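You operate a simulated robot arm through the tools that you are given. There is no shell and no other tool.

You are at the controls of a simulated two-armed robot. One attempt, no reset.

## Task
Pick up the purple marker with one hand, pass it to the other hand and put it on the mending bench top.

It is judged by the outcome, as a careful person would: the job done as asked, and still so three seconds after it is handed in. It fails if anything else is knocked over, pushed out of place, dropped, spilled or broken.

## Robot
Two 7-joint arms with two-finger parallel grippers on one trunk, on a base that moves. Base frame: it is fixed to the floor where the robot stands at the start and does not move with it; the origin is under the middle of the robot, x ahead of it, y to its left, z up. Units: m, rad, N and s.
The left shoulder is at the start at [0.03, 0.119, 0.935], the right one opposite. With the tool pointing down near the work surface each hand reaches from about 0.28 to 0.68 m from the robot's upright axis, wherever it stands, measured 20 degrees to its own side. Places, roughly: mending bench top [-3.5, 3, 0.9]; purple marker (3x3x11 cm) [-2.9, 1.8, 0.8]. Payload 3.43 kg a hand.
Tool frame (each hand has its own): the origin (TCP) lies between the finger pads and is the grasp point; the fingertips stand 0.03 m ahead of it; z points along the fingers, y is the line along which they close. The gripper opens to 0.094 m. The fingers are 0.028 m wide and 0.01 m thick; the gripper's body (0.05 by 0.096 m) begins 0.055 m behind the TCP.
Orientation is told as [roll, pitch, yaw] about the base's x, y, z axes, in that order, counted from this pose: with the fingers straight down and closing along the base's y, the tool's x points along the base's -x, its y along +y and its z along -z.

## Interface
- The arms move only by the tool servo_tool. It takes "left_moves", "right_moves" or both (then of equal length, played together; a hand with none holds still); each is a list of rows, each an object of numbers (a shift or turn left out is 0, a gripper value left out holds the last): "x", "y", "z": the shift along the tool's x, y, z in units of 25 mm (1.0 is 25 mm); "rx", "ry", "rz": the turn, a rotation vector about the tool's x, y, z in units of 4 degrees (1.0 is 4 degrees); "claw": the closure in counts, from 0 (fully open) to 255 (shut). In form: [{"x": .., "y": .., "z": .., "rx": .., "ry": .., "rz": .., "claw": ..}, ...]. A call has 1 to 20 rows; each row shifts and turns the commanded pose from where the row before left it, along the tool's axes as they then stand. A call with a number of a shift or a turn outside -1 to 1 is refused whole. Rows are played at 5 a second. More than 0.05 m and 0.15 rad between two rows, or a gripper value outside its range, and nothing of the call is played. Where a pose cannot be reached the arm comes as near as it can. A force on the tool above 40 N (or 10 N above the force at the start of the call, whichever is more), or a blocked arm, ends the call early, and 0.2 s more pass. The fingers move at their own pace (about 0.072 m/s each) and stop on an object; they squeeze with about 32 N. The grip force told is the motor's: it shows also when the fingers shut on nothing. Time passes only in rows, and 0.2 s behind the last, so rows that do not move let the fingers close. It gives the time, the measured TCP pose, the force on the tool (base axes), the opening and the grip force at its end, in the units of the frame above (readings bear some noise), with the torque about the TCP (base axes, N m) and any sound that the robot's microphone picked up.
- Cameras (640 x 400 px; columns grow to the right, rows downward): "scene" is now at [0.0514, -0.0045, 1.6544]; the picture's right is [-0.02, -1.00, 0.00], its down [-0.71, 0.01, -0.70] and it looks along [0.70, -0.01, -0.71] (base axes); focal length 264 px, centre (320, 200). "left" rides on the left gripper at [0.076, -0.014, -0.102] in its tool frame; the picture's right is [0.18, 0.98, 0.00], its down [-0.75, 0.14, -0.64] and it looks along [-0.63, 0.12, 0.77] (tool axes); focal length 243 px, centre (320, 200). "right" rides on the right gripper at [0.076, 0.014, -0.103] in its tool frame; the picture's right is [-0.18, 0.98, 0.00], its down [-0.75, -0.14, -0.64] and it looks along [-0.63, -0.12, 0.77] (tool axes); focal length 243 px, centre (320, 200). There is no depth. A picture from a camera that has moved, and an enlarged one, comes with that camera's place and axes in the base frame and with its lens. The place of the scene camera against the robot may be out by one fixed shift of up to 0.012 m in any direction.
- camera(camera): a new picture of that camera. No time passes.
- slide_trunk(by): moves the trunk up (or, below 0, down) by that many m; the arms and the scene camera ride with it, the base frame stays. It gives what a move gives, with no picture.
- base_move(legs): drives the robot by 1 to 6 legs, each [ahead, turn to the left] in m and rad, along the robot's own axes; the way and the turn of a leg run together, so that a leg with both is an arc; at most 1.5 m and 3.142 rad a leg. The arms and the cameras ride along, it lands a little off, and it stops where it bumps. It gives what a move gives.
- pan_tilt(pan, tilt): turns the head with the scene camera to pan (to the left, within 2.496 rad either way) and tilt (down, from -0.506 to 1.204), counted from straight ahead of the robot. It gives what a move gives.
- enlarge(camera, box): a new picture of the part [left, top, right, bottom] of that camera's present view, enlarged. No time passes.
- finish_job(): hands the job in; it is judged then, once.

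Places have to be worked out from the pictures, the camera data and where the tool is seen. Open the grippers and draw the arms clear of the work before you hand the job in, unless the task says otherwise.

The tools are called after ">>>" as name(argument=value, ...) on one line, values as JSON. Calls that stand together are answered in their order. servo_tool: Moves the arms, as the interface text tells. Its arguments: {"type":"object","properties":{"left_moves":{"type":"array"},"right_moves":{"type":"array"}},"required":[]} The other tools are called the same way: slide_trunk (by) moves the trunk up or down; base_move (legs) drives the base; pan_tilt (pan, tilt) turns the head that bears the scene camera; camera (camera) takes a picture; enlarge (camera, box) takes an enlarged picture of a part of a camera's view; finish_job () hands the job in.

At the start:

```text
time_s: 0.0
left_ee_pos: [0.4063, 0.1394, 1.0283]
left_tool_rot: [0.001, -0.001, 0.001]
left_force: [0.3, 0.8, 0.7]
left_moment: [0.01, -0.01, -0.03]
left_grip_width: 0.094
left_grip_force: 0.0
right_ee_pos: [0.3462, -0.1095, 1.0448]
right_tool_rot: [0.0, -0.001, 0.0]
right_force: [0.1, -0.4, 0.1]
right_moment: [-0.01, 0.02, -0.01]
right_grip_width: 0.0939
right_grip_force: 0.1
trunk travel left (down, up): [-0.2, 0.21]
robot x, y, heading: [-0.0, -0.0002, -0.002]
head pan, tilt (commanded): [-0.017, 0.789]
```

scene: 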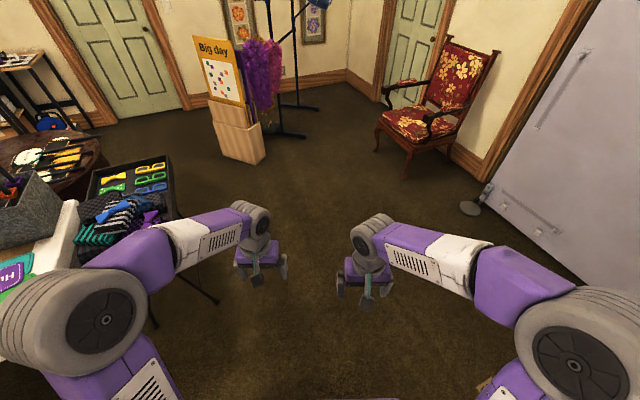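
right: 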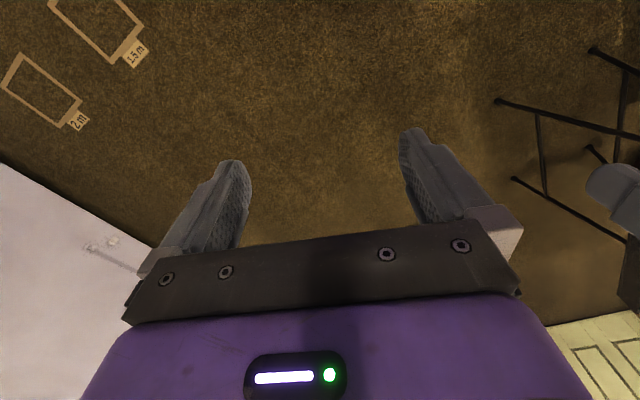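
left: 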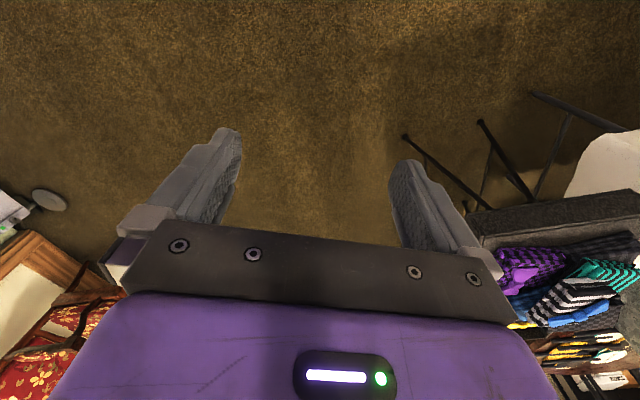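

The start pictures show the room ahead; the marker and the bench are behind me to the left. I turn the head to the left to look around before driving.

>>> pan_tilt(pan=1.57, tilt=0.5)

>>> camera(camera="scene")

>>> pan_tilt(pan=2.49, tilt=0.4)

>>> camera(camera="scene")

>>> pan_tilt(pan=-2.49, tilt=0.4)

>>> camera(camera="scene")

```text
time_s: 1.7
left_ee_pos: [0.406, 0.1399, 1.0283]
left_tool_rot: [0.0, 0.001, 0.001]
left_force: [-0.5, 0.5, 0.0]
left_moment: [0.0, 0.01, 0.02]
left_grip_width: 0.0938
left_grip_force: 0.1
right_ee_pos: [0.3455, -0.1083, 1.0443]
right_tool_rot: [0.001, -0.001, 0.0]
right_force: [0.7, -0.4, -0.7]
right_moment: [-0.02, 0.01, 0.02]
right_grip_width: 0.0942
right_grip_force: 0.0
trunk travel left (down, up): [-0.2, 0.21]
robot x, y, heading: [-0.0027, 0.0004, -0.003]
head pan, tilt (commanded): [1.571, 0.499]
```

```text
taken
camera scene: at [-0.0297, 0.0879, 1.6795], right [1.0, 0.0, 0.0], down [0.0, -0.48, -0.88], along [0.0, 0.88, -0.48], focal length 264 px, centre (320, 200)
```

scene: 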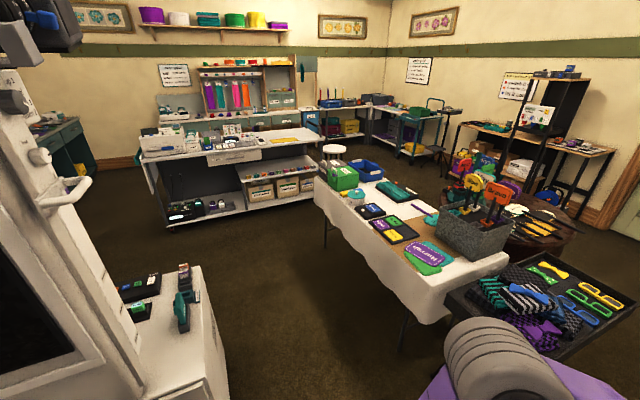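

```text
time_s: 2.9
left_ee_pos: [0.4062, 0.1379, 1.0278]
left_tool_rot: [-0.001, 0.002, 0.0]
left_force: [0.6, 0.2, -0.6]
left_moment: [-0.01, -0.01, -0.01]
left_grip_width: 0.094
left_grip_force: 0.0
right_ee_pos: [0.347, -0.1079, 1.0451]
right_tool_rot: [0.0, 0.001, 0.001]
right_force: [0.3, 0.2, 0.9]
right_moment: [-0.01, -0.02, 0.03]
right_grip_width: 0.0941
right_grip_force: 0.1
trunk travel left (down, up): [-0.2, 0.21]
robot x, y, heading: [-0.0013, -0.0015, -0.002]
head pan, tilt (commanded): [2.491, 0.4]
```

```text
taken
camera scene: at [-0.1034, 0.0531, 1.6886], right [0.61, 0.8, 0.0], down [0.31, -0.24, -0.92], along [-0.73, 0.56, -0.39], focal length 264 px, centre (320, 200)
```

scene: 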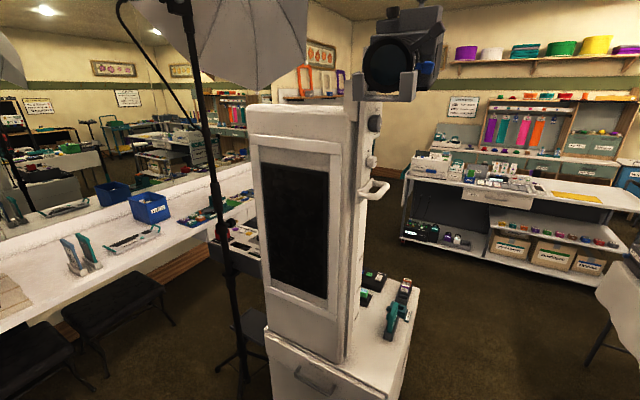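

```text
time_s: 6.8
left_ee_pos: [0.4057, 0.1394, 1.0297]
left_tool_rot: [0.0, 0.0, 0.0]
left_force: [-0.2, -0.6, 0.0]
left_moment: [-0.05, -0.03, 0.04]
left_grip_width: 0.0942
left_grip_force: 0.0
right_ee_pos: [0.3465, -0.1091, 1.0449]
right_tool_rot: [-0.001, 0.001, 0.0]
right_force: [-0.5, -0.4, 0.9]
right_moment: [0.01, -0.02, -0.01]
right_grip_width: 0.0939
right_grip_force: 0.1
trunk travel left (down, up): [-0.2, 0.21]
robot x, y, heading: [0.0019, 0.0013, 0.002]
head pan, tilt (commanded): [-2.491, 0.4]
```

```text
taken
camera scene: at [-0.1035, -0.0593, 1.6886], right [-0.61, 0.8, 0.0], down [0.31, 0.24, -0.92], along [-0.73, -0.56, -0.39], focal length 264 px, centre (320, 200)
```

scene: 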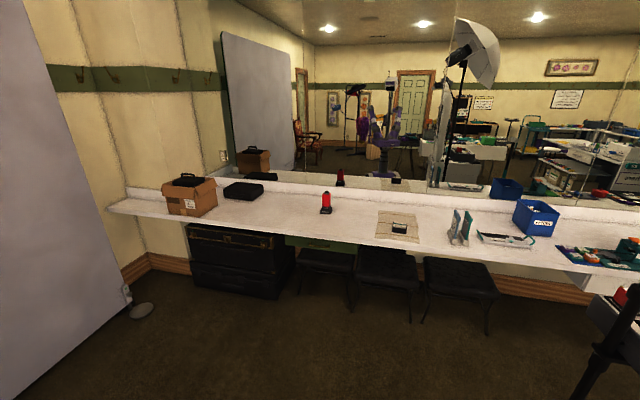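

The marker area is hidden behind the photo kiosk at about (-0.7, 0.6); the aisle between the kiosk and the white-clothed table looks like the way through. I take steeper views to measure that gap.

>>> pan_tilt(pan=1.9, tilt=1.0)

>>> camera(camera="scene")

>>> pan_tilt(pan=1.0, tilt=0.9)

>>> camera(camera="scene")

>>> pan_tilt(pan=1.9, tilt=0.3)

>>> camera(camera="scene")

```text
time_s: 10.3
left_ee_pos: [0.4062, 0.1394, 1.0283]
left_tool_rot: [0.0, 0.0, 0.001]
left_force: [-0.4, -0.8, -0.2]
left_moment: [0.02, 0.0, -0.02]
left_grip_width: 0.0941
left_grip_force: 0.0
right_ee_pos: [0.3472, -0.1093, 1.045]
right_tool_rot: [0.0, -0.001, -0.001]
right_force: [-0.2, 0.1, 0.4]
right_moment: [-0.02, 0.0, -0.01]
right_grip_width: 0.094
right_grip_force: 0.0
trunk travel left (down, up): [-0.2, 0.21]
robot x, y, heading: [0.0029, -0.0011, -0.001]
head pan, tilt (commanded): [1.901, 1.0]
```

```text
taken
camera scene: at [-0.0523, 0.0628, 1.6384], right [0.95, 0.32, 0.0], down [0.27, -0.8, -0.54], along [-0.17, 0.51, -0.84], focal length 264 px, centre (320, 200)
```

scene: 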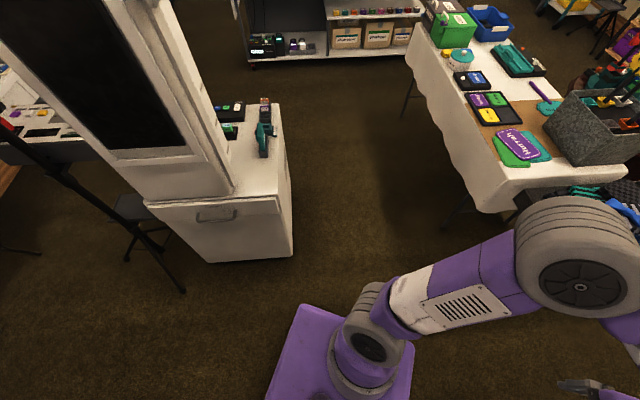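

```text
time_s: 11.5
left_ee_pos: [0.4058, 0.1399, 1.029]
left_tool_rot: [-0.001, 0.0, -0.001]
left_force: [0.3, -0.8, 0.4]
left_moment: [0.02, 0.03, -0.06]
left_grip_width: 0.0941
left_grip_force: 0.0
right_ee_pos: [0.3469, -0.1083, 1.0454]
right_tool_rot: [0.0, 0.001, 0.0]
right_force: [-0.5, 0.1, 0.9]
right_moment: [0.03, -0.02, -0.03]
right_grip_width: 0.094
right_grip_force: 0.3
trunk travel left (down, up): [-0.2, 0.21]
robot x, y, heading: [-0.0022, -0.0016, 0.001]
head pan, tilt (commanded): [1.0, 0.901]
```

```text
taken
camera scene: at [0.0109, 0.0605, 1.6456], right [0.84, -0.54, 0.0], down [-0.42, -0.66, -0.62], along [0.34, 0.52, -0.78], focal length 264 px, centre (320, 200)
```

scene: 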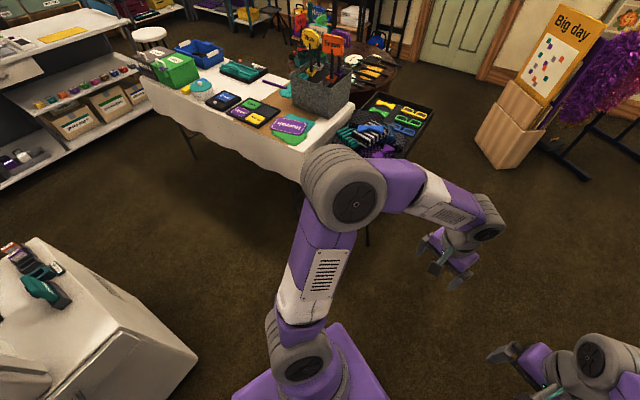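

```text
time_s: 12.7
left_ee_pos: [0.4061, 0.1391, 1.0277]
left_tool_rot: [0.001, -0.001, 0.001]
left_force: [0.1, -0.1, -0.2]
left_moment: [-0.01, 0.01, 0.02]
left_grip_width: 0.0936
left_grip_force: 0.2
right_ee_pos: [0.3462, -0.1097, 1.0458]
right_tool_rot: [0.0, 0.0, 0.001]
right_force: [1.3, 0.2, -0.2]
right_moment: [0.02, -0.01, 0.04]
right_grip_width: 0.0941
right_grip_force: 0.0
trunk travel left (down, up): [-0.2, 0.21]
robot x, y, heading: [-0.0018, 0.0055, 0.001]
head pan, tilt (commanded): [1.901, 0.3]
```

```text
taken
camera scene: at [-0.06, 0.0853, 1.6978], right [0.95, 0.32, 0.0], down [0.1, -0.28, -0.96], along [-0.31, 0.9, -0.3], focal length 264 px, centre (320, 200)
```

scene: 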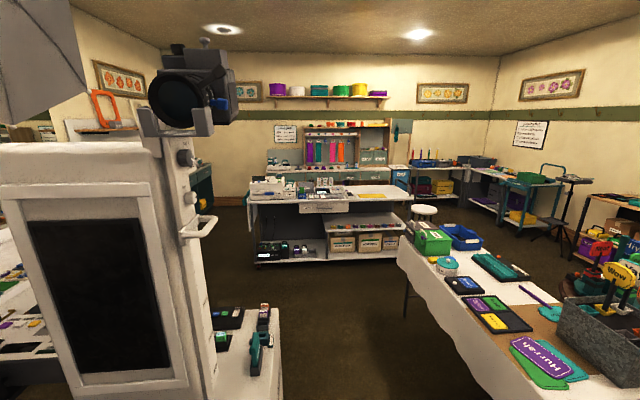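

The aisle between the kiosk (its side runs from about (-0.41, 0.58) to (-0.60, 1.10)) and the table edge ((0.5, 0.9) to (-0.1, 2.25)) is about 0.9 m wide. I turn left to face +y and drive 0.75 m into it.

>>> base_move(legs=[[0, 1.57], [0.75, 0]])

>>> pan_tilt(pan=0.9, tilt=0.6)

>>> camera(camera="scene")

>>> pan_tilt(pan=0.3, tilt=0.9)

>>> camera(camera="scene")

```text
time_s: 20.7
left_ee_pos: [-0.1356, 1.1754, 1.0285]
left_tool_rot: [-0.002, -0.001, 1.573]
left_force: [0.6, -0.2, -0.7]
left_moment: [0.02, 0.0, -0.03]
left_grip_width: 0.094
left_grip_force: 0.0
right_ee_pos: [0.1123, 1.1185, 1.0451]
right_tool_rot: [0.001, -0.001, 1.573]
right_force: [0.9, 0.3, 0.3]
right_moment: [-0.02, 0.0, 0.04]
right_grip_width: 0.0942
right_grip_force: 0.0
trunk travel left (down, up): [-0.2, 0.21]
robot x, y, heading: [0.0021, 0.7757, 1.571]
head pan, tilt (commanded): [1.901, 0.3]
```

```text
time_s: 21.9
left_ee_pos: [-0.1355, 1.1769, 1.0278]
left_tool_rot: [0.001, 0.0, 1.571]
left_force: [-0.1, -0.3, 0.3]
left_moment: [0.0, -0.02, -0.02]
left_grip_width: 0.0942
left_grip_force: 0.1
right_ee_pos: [0.1119, 1.1169, 1.0454]
right_tool_rot: [0.0, -0.001, 1.575]
right_force: [-0.7, 0.2, 0.2]
right_moment: [0.0, -0.03, 0.01]
right_grip_width: 0.0937
right_grip_force: 0.0
trunk travel left (down, up): [-0.2, 0.21]
robot x, y, heading: [0.0073, 0.7713, 1.579]
head pan, tilt (commanded): [0.901, 0.6]
```

```text
taken
camera scene: at [-0.065, 0.7927, 1.6704], right [0.62, 0.79, 0.0], down [0.44, -0.35, -0.83], along [-0.65, 0.51, -0.56], focal length 264 px, centre (320, 200)
```

scene: 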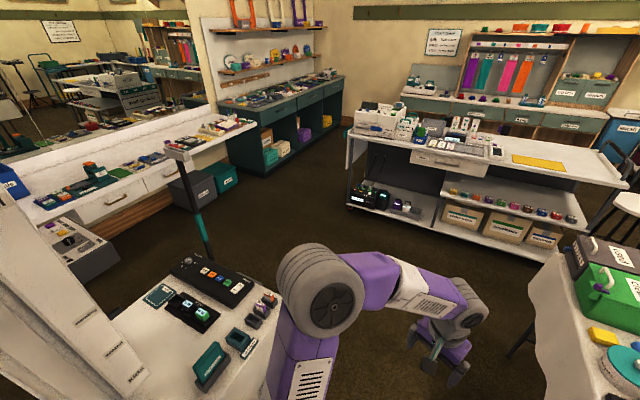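

```text
time_s: 22.9
left_ee_pos: [-0.1369, 1.1772, 1.0286]
left_tool_rot: [-0.001, -0.001, 1.572]
left_force: [0.4, -0.1, -0.6]
left_moment: [-0.01, 0.01, 0.0]
left_grip_width: 0.0942
left_grip_force: 0.0
right_ee_pos: [0.1115, 1.1179, 1.0452]
right_tool_rot: [-0.001, -0.001, 1.574]
right_force: [-0.6, -0.2, -0.1]
right_moment: [-0.01, 0.01, -0.01]
right_grip_width: 0.0942
right_grip_force: 0.0
trunk travel left (down, up): [-0.2, 0.21]
robot x, y, heading: [0.003, 0.7707, 1.574]
head pan, tilt (commanded): [0.3, 0.901]
```

```text
taken
camera scene: at [-0.0182, 0.8101, 1.6456], right [0.95, 0.3, 0.0], down [0.23, -0.75, -0.62], along [-0.19, 0.59, -0.78], focal length 264 px, centre (320, 200)
```

scene: 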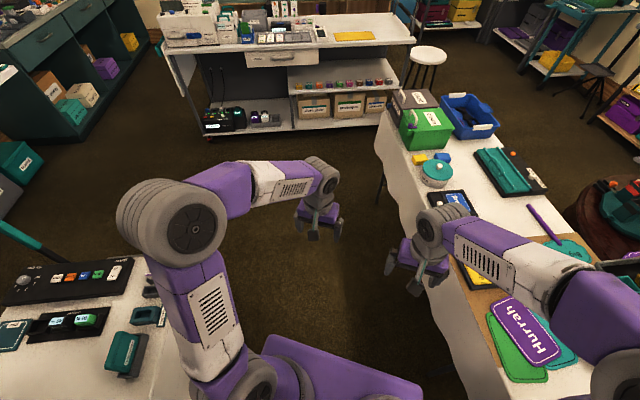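

I can now see the mirror counter's end where the marker should be (around pixel 231,119) and the dark green mending bench beyond it. I enlarge those parts.

>>> pan_tilt(pan=0.9, tilt=0.5)

>>> enlarge(camera="scene", box=[120, 80, 360, 230])

>>> enlarge(camera="scene", box=[160, 110, 280, 185])

```text
time_s: 23.9
left_ee_pos: [-0.1353, 1.1768, 1.0285]
left_tool_rot: [0.0, 0.0, 1.573]
left_force: [1.3, 0.1, -0.2]
left_moment: [-0.01, 0.02, -0.01]
left_grip_width: 0.0941
left_grip_force: 0.0
right_ee_pos: [0.1111, 1.1181, 1.0447]
right_tool_rot: [0.0, 0.001, 1.572]
right_force: [1.0, -0.5, 0.4]
right_moment: [-0.01, -0.04, 0.0]
right_grip_width: 0.0942
right_grip_force: 0.0
trunk travel left (down, up): [-0.2, 0.21]
robot x, y, heading: [0.0029, 0.773, 1.576]
head pan, tilt (commanded): [0.901, 0.499]
```

```text
2.67 times, centred on (240, 155) of scene
camera zoom: at [-0.067, 0.7945, 1.6794], right [0.62, 0.78, 0.0], down [0.38, -0.3, -0.88], along [-0.69, 0.54, -0.48], focal length 703 px, centre (533, 320)
```

zoom: 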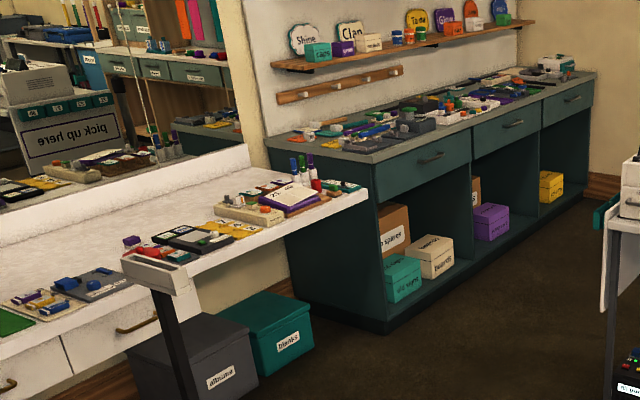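

```text
5.33 times, centred on (220, 148) of scene
camera zoom: at [-0.067, 0.7945, 1.6794], right [0.62, 0.78, 0.0], down [0.38, -0.3, -0.88], along [-0.69, 0.54, -0.48], focal length 1405 px, centre (853, 480)
```

zoom: 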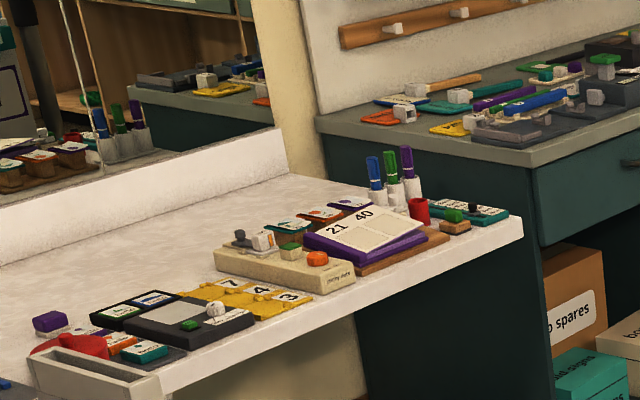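

The three markers (blue, green, purple) stand in white cups at the end of the mirror counter, the purple one nearest the mending bench. I drive on along the aisle, heading about 1.93 rad for 1.2 m, and look again.

>>> base_move(legs=[[0, 0.36], [1.2, 0]])

>>> pan_tilt(pan=1.4, tilt=0.5)

>>> camera(camera="scene")

>>> enlarge(camera="scene", box=[200, 60, 440, 210])

>>> pan_tilt(pan=0.8, tilt=0.9)

>>> camera(camera="scene")

```text
time_s: 31.0
left_ee_pos: [-0.699, 2.1885, 1.0283]
left_tool_rot: [0.0, -0.001, 1.948]
left_force: [0.6, 0.6, 0.2]
left_moment: [-0.03, 0.05, -0.02]
left_grip_width: 0.0939
left_grip_force: 0.1
right_ee_pos: [-0.447, 2.2246, 1.0446]
right_tool_rot: [0.0, 0.0, 1.948]
right_force: [0.3, -0.2, -0.1]
right_moment: [-0.02, 0.0, 0.01]
right_grip_width: 0.094
right_grip_force: 0.0
trunk travel left (down, up): [-0.2, 0.21]
robot x, y, heading: [-0.4199, 1.8625, 1.954]
head pan, tilt (commanded): [0.901, 0.499]
```

```text
time_s: 31.9
left_ee_pos: [-0.6992, 2.1881, 1.0286]
left_tool_rot: [0.0, 0.001, 1.948]
left_force: [0.7, 0.3, 1.0]
left_moment: [-0.03, 0.02, 0.04]
left_grip_width: 0.0938
left_grip_force: 0.2
right_ee_pos: [-0.4454, 2.2245, 1.0452]
right_tool_rot: [0.0, 0.0, 1.947]
right_force: [0.0, 0.5, -0.5]
right_moment: [-0.01, -0.01, -0.01]
right_grip_width: 0.094
right_grip_force: 0.0
trunk travel left (down, up): [-0.2, 0.21]
robot x, y, heading: [-0.4201, 1.8635, 1.95]
head pan, tilt (commanded): [1.4, 0.499]
```

```text
taken
camera scene: at [-0.4975, 1.8125, 1.6795], right [-0.2, 0.98, 0.0], down [0.47, 0.1, -0.88], along [-0.86, -0.18, -0.48], focal length 264 px, centre (320, 200)
```

scene: 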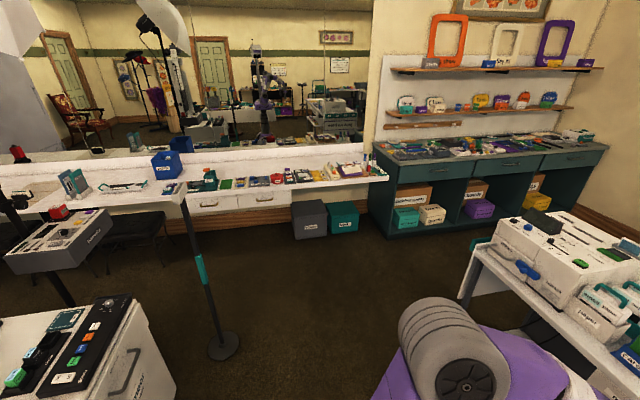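

```text
2.67 times, centred on (320, 135) of scene
camera zoom: at [-0.4975, 1.8125, 1.6795], right [-0.2, 0.98, 0.0], down [0.47, 0.1, -0.88], along [-0.86, -0.18, -0.48], focal length 703 px, centre (320, 373)
```

zoom: 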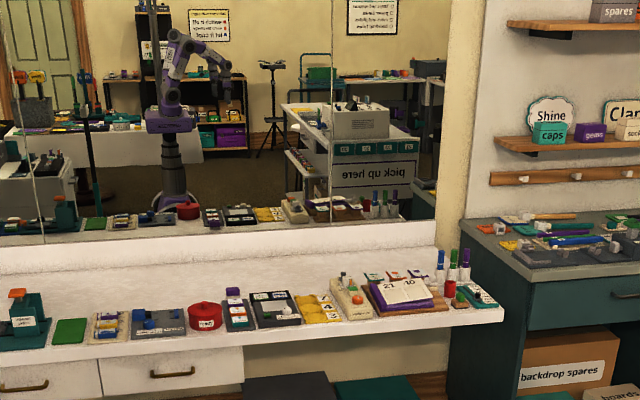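

```text
time_s: 32.9
left_ee_pos: [-0.6992, 2.1889, 1.0289]
left_tool_rot: [0.001, -0.001, 1.948]
left_force: [0.9, -0.9, 0.4]
left_moment: [0.0, -0.03, 0.06]
left_grip_width: 0.0941
left_grip_force: 0.0
right_ee_pos: [-0.4452, 2.2245, 1.0462]
right_tool_rot: [-0.001, 0.0, 1.946]
right_force: [-0.6, -0.5, 0.0]
right_moment: [0.03, -0.02, 0.0]
right_grip_width: 0.094
right_grip_force: 0.0
trunk travel left (down, up): [-0.2, 0.21]
robot x, y, heading: [-0.4175, 1.8616, 1.945]
head pan, tilt (commanded): [0.799, 0.901]
```

```text
taken
camera scene: at [-0.4782, 1.8599, 1.6457], right [0.38, 0.92, 0.0], down [0.72, -0.3, -0.62], along [-0.57, 0.24, -0.78], focal length 264 px, centre (320, 200)
```

scene: 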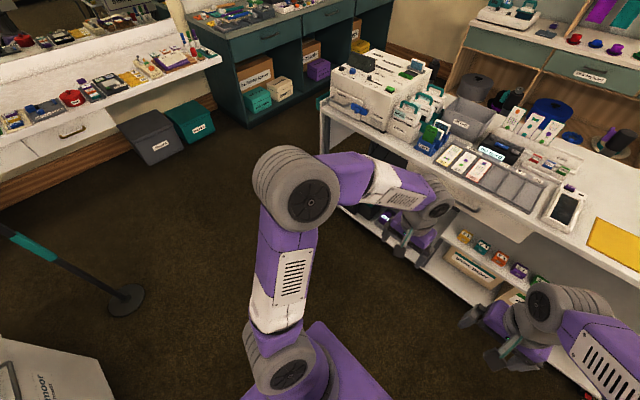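

The way to the counter is open; a post stand sits at about (-1.42, 0.96) and the pick-up shelf's corner at about (-1.63, 2.36). I turn left and drive between them toward roughly (-1.6, 1.7).

>>> base_move(legs=[[0, 1.327], [1.15, 0]])

>>> pan_tilt(pan=-0.2, tilt=0.55)

>>> camera(camera="scene")

>>> pan_tilt(pan=-0.9, tilt=0.8)

>>> camera(camera="scene")

>>> pan_tilt(pan=0.8, tilt=0.8)

>>> camera(camera="scene")

```text
time_s: 41.9
left_ee_pos: [-1.919, 1.5373, 1.0289]
left_tool_rot: [0.001, 0.001, -3.013]
left_force: [0.5, -0.2, 0.6]
left_moment: [0.0, 0.01, 0.01]
left_grip_width: 0.094
left_grip_force: 0.0
right_ee_pos: [-1.892, 1.7898, 1.0463]
right_tool_rot: [0.001, -0.001, -3.013]
right_force: [-0.7, 0.1, 0.0]
right_moment: [-0.02, -0.02, 0.01]
right_grip_width: 0.094
right_grip_force: 0.0
trunk travel left (down, up): [-0.2, 0.21]
robot x, y, heading: [-1.5355, 1.7269, -3.013]
head pan, tilt (commanded): [0.799, 0.901]
```

```text
time_s: 43.2
left_ee_pos: [-1.9194, 1.5369, 1.0283]
left_tool_rot: [0.0, 0.001, -3.015]
left_force: [-0.1, 0.9, 1.5]
left_moment: [0.01, 0.02, -0.01]
left_grip_width: 0.094
left_grip_force: 0.1
right_ee_pos: [-1.8924, 1.7894, 1.0449]
right_tool_rot: [-0.001, -0.001, -3.014]
right_force: [-0.4, 0.9, 0.8]
right_moment: [-0.02, -0.01, -0.01]
right_grip_width: 0.0939
right_grip_force: 0.1
trunk travel left (down, up): [-0.2, 0.21]
robot x, y, heading: [-1.535, 1.7292, -3.013]
head pan, tilt (commanded): [-0.201, 0.55]
```

```text
taken
camera scene: at [-1.5937, 1.7342, 1.6749], right [0.07, 1.0, 0.0], down [0.52, -0.04, -0.85], along [-0.85, 0.06, -0.52], focal length 264 px, centre (320, 200)
```

scene: 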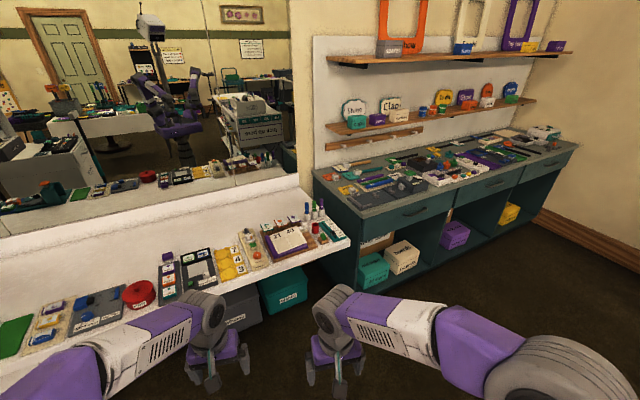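

```text
time_s: 44.2
left_ee_pos: [-1.9181, 1.5366, 1.029]
left_tool_rot: [0.0, -0.001, -3.014]
left_force: [1.0, 0.8, 0.7]
left_moment: [-0.02, -0.03, -0.01]
left_grip_width: 0.0941
left_grip_force: 0.0
right_ee_pos: [-1.8911, 1.7911, 1.0454]
right_tool_rot: [0.002, 0.0, -3.014]
right_force: [0.0, -0.5, 0.0]
right_moment: [0.01, 0.02, -0.02]
right_grip_width: 0.094
right_grip_force: 0.0
trunk travel left (down, up): [-0.2, 0.21]
robot x, y, heading: [-1.536, 1.7218, -3.009]
head pan, tilt (commanded): [-0.901, 0.799]
```

```text
taken
camera scene: at [-1.5619, 1.7839, 1.6535], right [0.7, 0.72, 0.0], down [0.51, -0.5, -0.7], along [-0.5, 0.49, -0.72], focal length 264 px, centre (320, 200)
```

scene: 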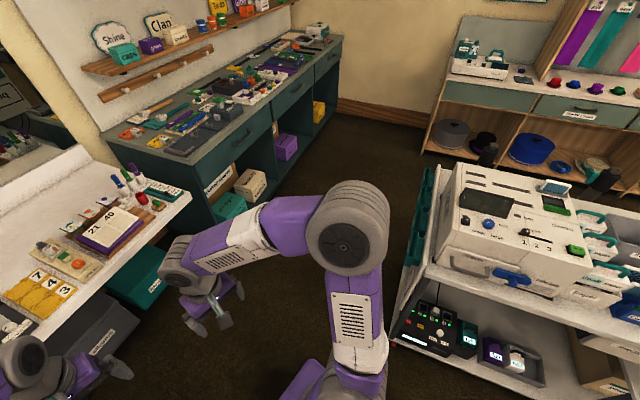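

```text
time_s: 46.0
left_ee_pos: [-1.919, 1.5368, 1.0291]
left_tool_rot: [0.0, 0.002, -3.015]
left_force: [-0.2, -0.5, 0.0]
left_moment: [-0.02, 0.03, 0.02]
left_grip_width: 0.0938
left_grip_force: 0.1
right_ee_pos: [-1.8915, 1.7902, 1.0452]
right_tool_rot: [-0.001, -0.001, -3.015]
right_force: [0.2, 0.1, -0.6]
right_moment: [0.0, -0.03, -0.03]
right_grip_width: 0.0941
right_grip_force: 0.1
trunk travel left (down, up): [-0.2, 0.21]
robot x, y, heading: [-1.5343, 1.7267, -3.016]
head pan, tilt (commanded): [0.799, 0.799]
```

```text
taken
camera scene: at [-1.5526, 1.6632, 1.6535], right [-0.8, 0.6, 0.0], down [0.43, 0.57, -0.7], along [-0.42, -0.56, -0.72], focal length 264 px, centre (320, 200)
```

scene: 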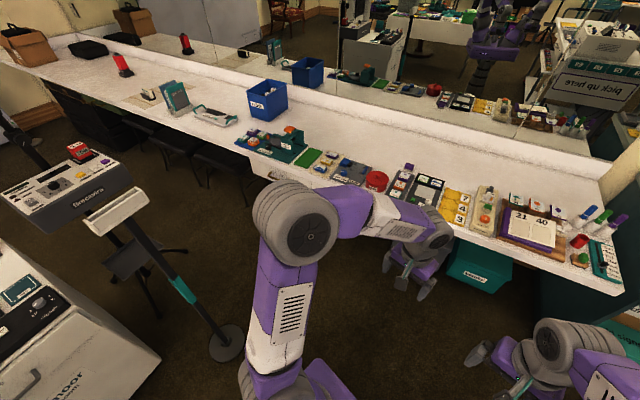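

I am now about 1.3 m from the markers and can see the counter end and the bench's left end. I enlarge both areas to see the marker surroundings and free spots on the bench.

>>> pan_tilt(pan=-0.35, tilt=0.55)

>>> enlarge(camera="scene", box=[220, 180, 340, 255])

>>> enlarge(camera="scene", box=[260, 120, 480, 257])

```text
time_s: 47.3
left_ee_pos: [-1.9195, 1.5371, 1.028]
left_tool_rot: [0.0, 0.002, -3.014]
left_force: [-0.4, 0.3, 0.1]
left_moment: [0.01, -0.01, 0.0]
left_grip_width: 0.0941
left_grip_force: 0.1
right_ee_pos: [-1.8919, 1.7897, 1.0442]
right_tool_rot: [0.001, -0.002, -3.013]
right_force: [-0.6, 0.1, 0.4]
right_moment: [0.01, 0.03, 0.01]
right_grip_width: 0.094
right_grip_force: 0.0
trunk travel left (down, up): [-0.2, 0.21]
robot x, y, heading: [-1.5371, 1.7241, -3.013]
head pan, tilt (commanded): [-0.351, 0.55]
```

```text
5.33 times, centred on (280, 218) of scene
camera zoom: at [-1.5917, 1.7475, 1.6749], right [0.22, 0.98, 0.0], down [0.51, -0.12, -0.85], along [-0.83, 0.19, -0.52], focal length 1405 px, centre (533, 107)
```

zoom: 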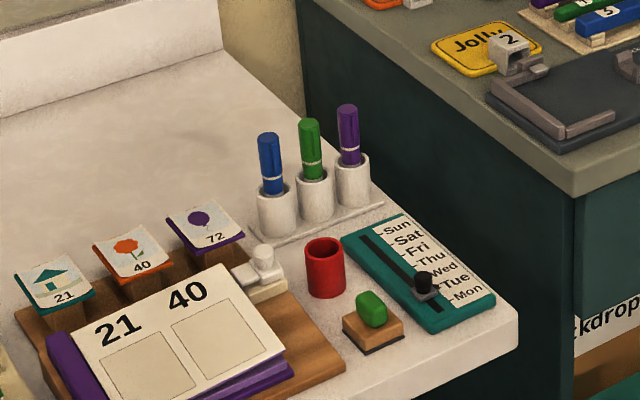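

```text
2.91 times, centred on (370, 188) of scene
camera zoom: at [-1.5917, 1.7475, 1.6749], right [0.22, 0.98, 0.0], down [0.51, -0.12, -0.85], along [-0.83, 0.19, -0.52], focal length 766 px, centre (174, 234)
```

zoom: 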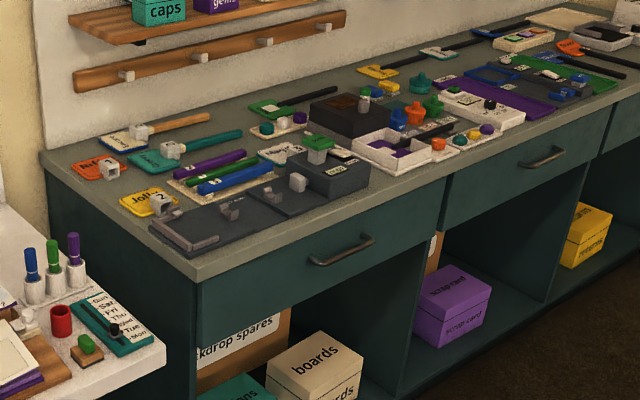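

The purple marker stands in the right-hand cup of a three-cup holder at about (-2.88, 1.84), row along the counter edge; the bench's left-front corner is near (-2.67, 2.04). I raise the trunk for clearance and then drive in three steps to stand in front of the counter/bench join.

>>> slide_trunk(by=0.18)

>>> base_move(legs=[[0, 0.24], [0.4, 0], [0, -1.33]])

>>> pan_tilt(pan=0.0, tilt=0.8)

>>> camera(camera="scene")

>>> pan_tilt(pan=1.0, tilt=0.8)

>>> camera(camera="scene")

```text
time_s: 49.3
left_ee_pos: [-1.9201, 1.5363, 1.2095]
left_tool_rot: [0.0, -0.002, -3.015]
left_force: [-0.7, -0.8, -0.2]
left_moment: [0.01, 0.0, 0.0]
left_grip_width: 0.0939
left_grip_force: 0.0
right_ee_pos: [-1.8925, 1.7909, 1.2254]
right_tool_rot: [0.0, 0.0, -3.014]
right_force: [-0.1, -0.7, -0.2]
right_moment: [0.01, 0.02, -0.03]
right_grip_width: 0.0941
right_grip_force: 0.0
trunk travel left (down, up): [-0.38, 0.03]
robot x, y, heading: [-1.5366, 1.7235, -3.013]
head pan, tilt (commanded): [-0.351, 0.55]
```

```text
time_s: 55.9
left_ee_pos: [-2.2628, 1.819, 1.2087]
left_tool_rot: [0.0, 0.001, 2.215]
left_force: [0.2, 0.7, -1.0]
left_moment: [0.0, 0.0, 0.0]
left_grip_width: 0.094
left_grip_force: 0.1
right_ee_pos: [-2.0283, 1.9201, 1.2252]
right_tool_rot: [-0.002, 0.0, 2.215]
right_force: [-0.2, -0.8, 0.2]
right_moment: [-0.03, -0.02, -0.03]
right_grip_width: 0.0942
right_grip_force: 0.1
trunk travel left (down, up): [-0.38, 0.03]
robot x, y, heading: [-1.9093, 1.5749, 2.217]
head pan, tilt (commanded): [-0.351, 0.55]
```

```text
time_s: 56.8
left_ee_pos: [-2.2634, 1.8191, 1.2087]
left_tool_rot: [0.0, 0.001, 2.215]
left_force: [-0.4, -0.2, -0.5]
left_moment: [0.01, -0.02, -0.02]
left_grip_width: 0.0939
left_grip_force: 0.0
right_ee_pos: [-2.0286, 1.9203, 1.224]
right_tool_rot: [0.0, -0.002, 2.215]
right_force: [-0.3, -0.3, 0.0]
right_moment: [0.0, 0.01, -0.01]
right_grip_width: 0.0942
right_grip_force: 0.1
trunk travel left (down, up): [-0.38, 0.03]
robot x, y, heading: [-1.9035, 1.5776, 2.213]
head pan, tilt (commanded): [0.0, 0.799]
```

```text
taken
camera scene: at [-1.937, 1.6153, 1.8336], right [0.8, 0.6, 0.0], down [0.43, -0.57, -0.7], along [-0.42, 0.56, -0.72], focal length 264 px, centre (320, 200)
```

scene: 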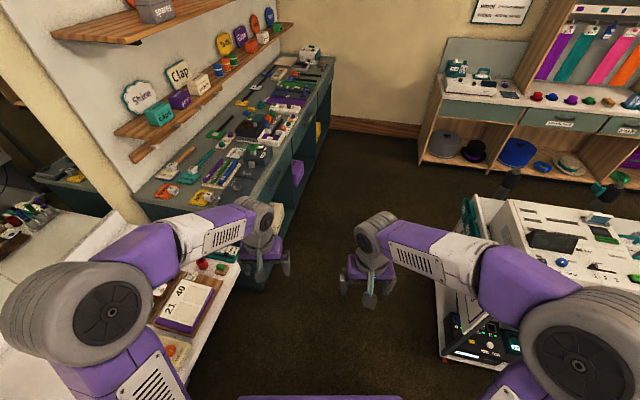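

```text
time_s: 58.0
left_ee_pos: [-2.263, 1.8193, 1.2095]
left_tool_rot: [0.0, 0.0, 2.214]
left_force: [-0.1, 0.4, 0.6]
left_moment: [0.0, 0.0, 0.01]
left_grip_width: 0.0944
left_grip_force: 0.1
right_ee_pos: [-2.0281, 1.9195, 1.2244]
right_tool_rot: [-0.001, 0.0, 2.216]
right_force: [-0.1, 1.0, 0.6]
right_moment: [0.01, -0.01, -0.01]
right_grip_width: 0.0941
right_grip_force: 0.1
trunk travel left (down, up): [-0.38, 0.03]
robot x, y, heading: [-1.9061, 1.5796, 2.213]
head pan, tilt (commanded): [1.0, 0.799]
```

```text
taken
camera scene: at [-1.9691, 1.545, 1.8335], right [-0.07, 1.0, 0.0], down [0.71, 0.05, -0.7], along [-0.7, -0.05, -0.72], focal length 264 px, centre (320, 200)
```

scene: 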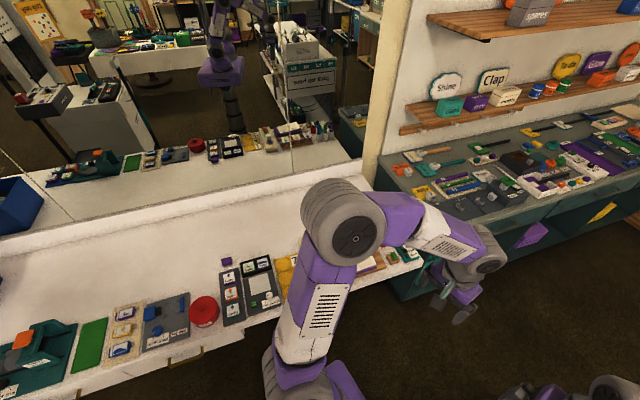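

The robot is at (-1.906, 1.578) facing obliquely along the counter. I drive 0.8 m along it and turn left to face the join of counter and bench.

>>> base_move(legs=[[0.8, 0], [0, 1.298]])

>>> pan_tilt(pan=0.0, tilt=0.9)

>>> camera(camera="scene")

>>> camera(camera="left")

>>> camera(camera="right")

```text
time_s: 65.5
left_ee_pos: [-2.6914, 1.9121, 1.2083]
left_tool_rot: [0.002, 0.0, -2.739]
left_force: [0.1, 0.0, 0.2]
left_moment: [0.03, 0.01, -0.02]
left_grip_width: 0.0941
left_grip_force: 0.0
right_ee_pos: [-2.735, 2.1643, 1.2257]
right_tool_rot: [0.0, 0.001, -2.74]
right_force: [-0.3, -0.3, -0.7]
right_moment: [-0.01, -0.03, -0.02]
right_grip_width: 0.0941
right_grip_force: 0.1
trunk travel left (down, up): [-0.38, 0.03]
robot x, y, heading: [-2.3703, 2.1994, -2.744]
head pan, tilt (commanded): [1.0, 0.799]
```

```text
time_s: 66.8
left_ee_pos: [-2.6925, 1.9119, 1.2079]
left_tool_rot: [0.0, 0.001, -2.74]
left_force: [0.1, -0.2, -0.1]
left_moment: [0.01, -0.05, -0.07]
left_grip_width: 0.0941
left_grip_force: 0.1
right_ee_pos: [-2.7345, 2.1642, 1.2262]
right_tool_rot: [0.0, 0.001, -2.741]
right_force: [-0.1, -0.1, 0.5]
right_moment: [-0.01, -0.01, 0.01]
right_grip_width: 0.0941
right_grip_force: 0.1
trunk travel left (down, up): [-0.38, 0.03]
robot x, y, heading: [-2.3775, 2.1997, -2.737]
head pan, tilt (commanded): [0.0, 0.901]
```

```text
taken
camera scene: at [-2.4146, 2.178, 1.8256], right [-0.39, 0.92, 0.0], down [0.72, 0.31, -0.62], along [-0.57, -0.24, -0.78], focal length 264 px, centre (320, 200)
```

scene: 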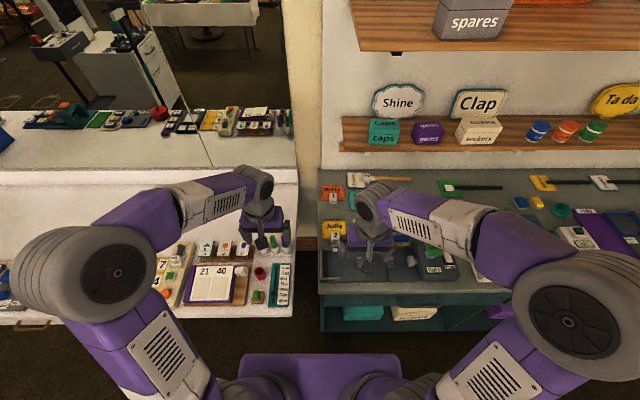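

```text
taken
camera left: at [-2.6278, 1.9544, 1.3114], right [0.55, -0.83, 0.0], down [-0.64, -0.42, 0.64], along [-0.53, -0.36, -0.77], focal length 243 px, centre (320, 200)
```

left: 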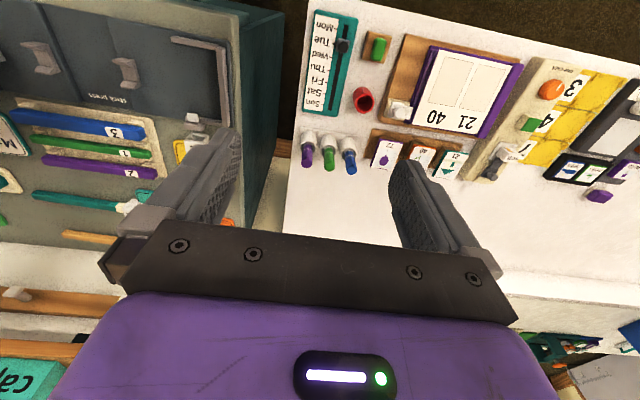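

```text
taken
camera right: at [-2.6583, 2.1797, 1.3294], right [0.21, -0.98, 0.0], down [-0.75, -0.16, 0.64], along [-0.63, -0.14, -0.77], focal length 243 px, centre (320, 200)
```

right: 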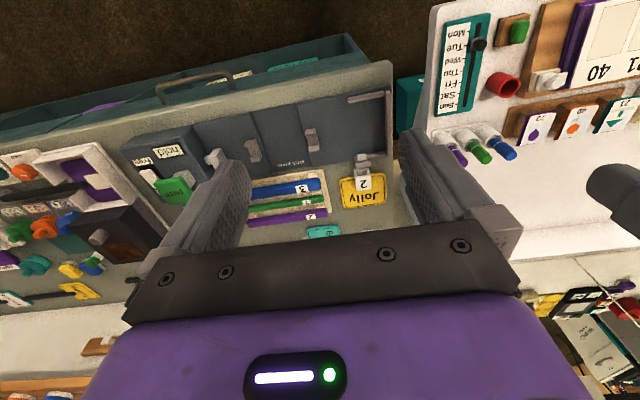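

I'm in place: robot at (-2.374, 2.200), heading -2.74; the purple marker's top works out to about (-2.846, 1.835, 0.91). I enlarge the scene view of the bench end and marker holder to plan the pick and the placing spot.

>>> pan_tilt(pan=0.0, tilt=0.75)

>>> enlarge(camera="scene", box=[300, 190, 500, 315])

>>> enlarge(camera="scene", box=[180, 240, 320, 328])

>>> enlarge(camera="left", box=[260, 60, 420, 200])

>>> enlarge(camera="right", box=[100, 60, 480, 270])

```text
time_s: 67.5
left_ee_pos: [-2.6921, 1.9121, 1.2099]
left_tool_rot: [0.001, 0.001, -2.739]
left_force: [-0.3, -0.3, 0.2]
left_moment: [-0.03, -0.03, 0.01]
left_grip_width: 0.0938
left_grip_force: 0.1
right_ee_pos: [-2.7354, 2.1634, 1.2251]
right_tool_rot: [-0.001, -0.001, -2.739]
right_force: [-0.1, 0.4, 0.0]
right_moment: [0.01, -0.02, -0.02]
right_grip_width: 0.0939
right_grip_force: 0.1
trunk travel left (down, up): [-0.38, 0.03]
robot x, y, heading: [-2.3715, 2.2009, -2.741]
head pan, tilt (commanded): [0.0, 0.75]
```

```text
3.20 times, centred on (400, 252) of scene
camera zoom: at [-2.4214, 2.1752, 1.8375], right [-0.39, 0.92, 0.0], down [0.63, 0.27, -0.73], along [-0.67, -0.29, -0.68], focal length 843 px, centre (64, 32)
```

zoom: 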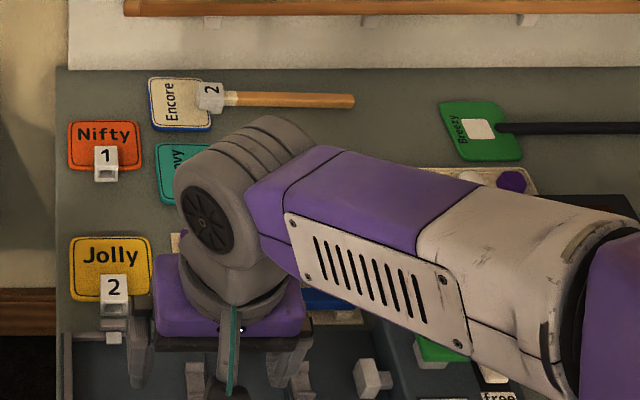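

```text
4.55 times, centred on (250, 284) of scene
camera zoom: at [-2.4214, 2.1752, 1.8375], right [-0.39, 0.92, 0.0], down [0.63, 0.27, -0.73], along [-0.67, -0.29, -0.68], focal length 1198 px, centre (638, -182)
```

zoom: 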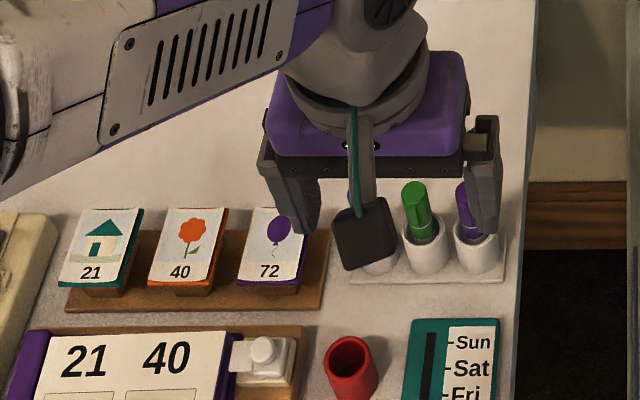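

```text
2.86 times, centred on (340, 130) of left
camera zoom: at [-2.6278, 1.9544, 1.3114], right [0.55, -0.83, 0.0], down [-0.64, -0.42, 0.64], along [-0.53, -0.36, -0.77], focal length 693 px, centre (263, 400)
```

zoom: 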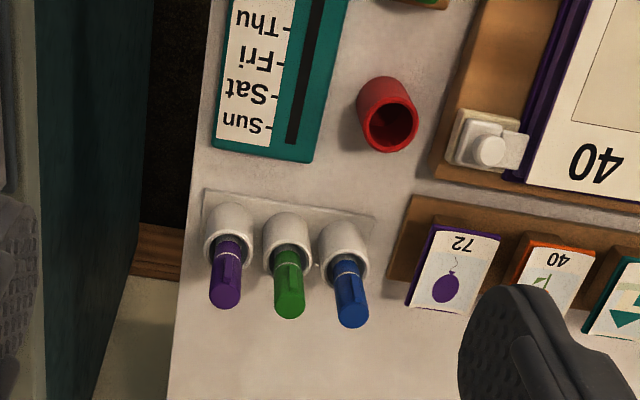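

```text
1.68 times, centred on (290, 165) of right
camera zoom: at [-2.6583, 2.1797, 1.3293], right [0.21, -0.98, 0.0], down [-0.75, -0.16, 0.64], along [-0.63, -0.14, -0.77], focal length 409 px, centre (370, 259)
```

zoom: 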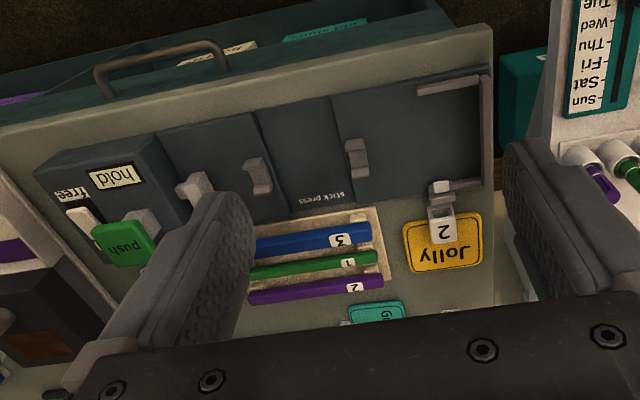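

The marker cup row runs along the counter edge, so the fingers should close across it (toward/away from me). I turn the left tool about 92 degrees clockwise at its present height, so its camera ends up on the left side.

>>> servo_tool(left_moves=[{"rz": 1}, {"rz": 1}, {"rz": 1}, {"rz": 1}, {"rz": 1}, {"rz": 1}, {"rz": 1}, {"rz": 1}, {"rz": 1}, {"rz": 1}, {"rz": 1}, {"rz": 1}, {"rz": 1}, {"rz": 1}, {"rz": 1}, {"rz": 1}, {"rz": 1}, {"rz": 1}, {"rz": 1}, {"rz": 1}])

>>> servo_tool(left_moves=[{"rz": 1}, {"rz": 1}, {"rz": 1}, {}])

>>> camera(camera="left")

>>> camera(camera="scene")

```text
time_s: 71.7
left_ee_pos: [-2.6926, 1.9131, 1.2092]
left_tool_rot: [-0.001, -0.001, 2.144]
left_force: [0.0, 0.3, 0.2]
left_moment: [0.01, 0.0, 0.01]
left_grip_width: 0.0939
left_grip_force: 0.1
right_ee_pos: [-2.7357, 2.1638, 1.2262]
right_tool_rot: [0.001, -0.001, -2.74]
right_force: [-0.2, 0.0, -0.2]
right_moment: [0.01, 0.0, 0.01]
right_grip_width: 0.0941
right_grip_force: 0.0
trunk travel left (down, up): [-0.38, 0.03]
robot x, y, heading: [-2.3722, 2.1979, -2.744]
head pan, tilt (commanded): [0.0, 0.75]
```

```text
time_s: 72.7
left_ee_pos: [-2.692, 1.9123, 1.2095]
left_tool_rot: [0.001, 0.0, 1.936]
left_force: [-0.3, 0.2, -0.6]
left_moment: [-0.02, 0.04, -0.01]
left_grip_width: 0.0939
left_grip_force: 0.1
right_ee_pos: [-2.7338, 2.1643, 1.2255]
right_tool_rot: [0.001, 0.001, -2.74]
right_force: [0.5, 0.2, 0.3]
right_moment: [-0.01, 0.0, 0.02]
right_grip_width: 0.0941
right_grip_force: 0.0
trunk travel left (down, up): [-0.38, 0.03]
robot x, y, heading: [-2.374, 2.2014, -2.739]
head pan, tilt (commanded): [0.0, 0.75]
```

```text
taken
camera left: at [-2.6515, 1.8455, 1.3115], right [-0.85, -0.52, 0.0], down [-0.4, 0.65, 0.64], along [-0.34, 0.55, -0.77], focal length 243 px, centre (320, 200)
```

left: 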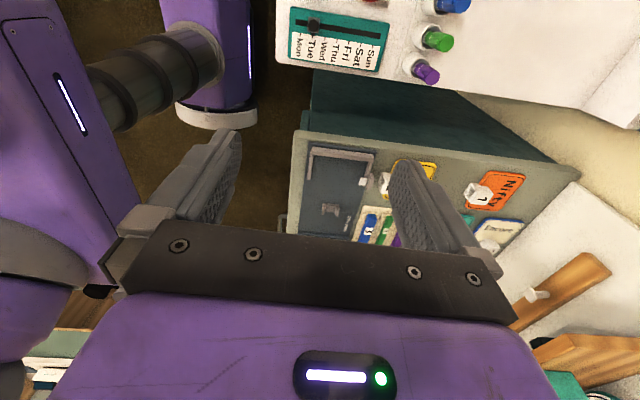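

```text
taken
camera scene: at [-2.4214, 2.1752, 1.8375], right [-0.39, 0.92, 0.0], down [0.63, 0.27, -0.73], along [-0.67, -0.29, -0.68], focal length 264 px, centre (320, 200)
```

scene: 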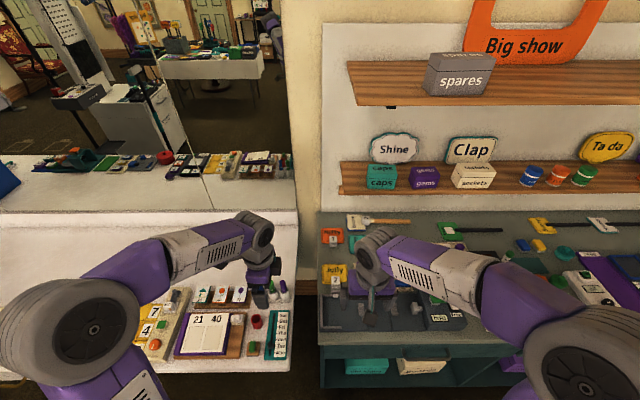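

The left tool's closing line now runs square to the marker row; its camera puts the purple top near (-2.84, 1.837). I move above it and lower to TCP height about 1.03, staying well over the tops (0.91).

>>> servo_tool(left_moves=[{"y": 0.84, "x": 0.085}, {"y": 0.84, "x": 0.085}, {"y": 0.84, "x": 0.085}, {"y": 0.84, "x": 0.085}, {"y": 0.84, "x": 0.085}, {"y": 0.84, "x": 0.085}, {"y": 0.84, "x": 0.085}, {"y": 0.84, "x": 0.085}, {"z": 0.9}, {"z": 0.9}, {"z": 0.9}, {"z": 0.9}, {"z": 0.9}, {"z": 0.9}, {"z": 0.9}, {"z": 0.9}, {}])

>>> camera(camera="left")

>>> enlarge(camera="scene", box=[200, 210, 320, 360])

```text
time_s: 76.3
left_ee_pos: [-2.8423, 1.8344, 1.0299]
left_tool_rot: [-0.001, 0.0, 1.938]
left_force: [-0.4, 0.7, 0.5]
left_moment: [0.01, -0.01, 0.0]
left_grip_width: 0.094
left_grip_force: 0.0
right_ee_pos: [-2.7351, 2.1636, 1.2253]
right_tool_rot: [0.0, -0.001, -2.74]
right_force: [0.2, 1.5, 0.5]
right_moment: [0.01, -0.02, -0.01]
right_grip_width: 0.0942
right_grip_force: 0.1
trunk travel left (down, up): [-0.38, 0.03]
robot x, y, heading: [-2.3732, 2.2015, -2.742]
head pan, tilt (commanded): [0.0, 0.75]
```

```text
taken
camera left: at [-2.8015, 1.7682, 1.1317], right [-0.85, -0.52, 0.0], down [-0.4, 0.65, 0.64], along [-0.34, 0.55, -0.77], focal length 243 px, centre (320, 200)
```

left: 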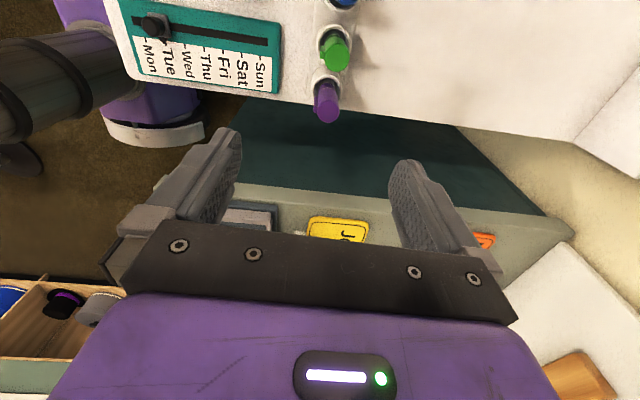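

```text
2.67 times, centred on (260, 285) of scene
camera zoom: at [-2.4211, 2.1753, 1.8375], right [-0.39, 0.92, 0.0], down [0.63, 0.27, -0.73], along [-0.67, -0.29, -0.68], focal length 703 px, centre (480, -27)
```

zoom: 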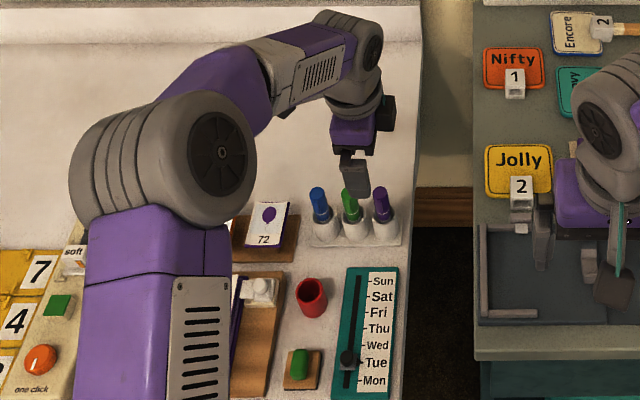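

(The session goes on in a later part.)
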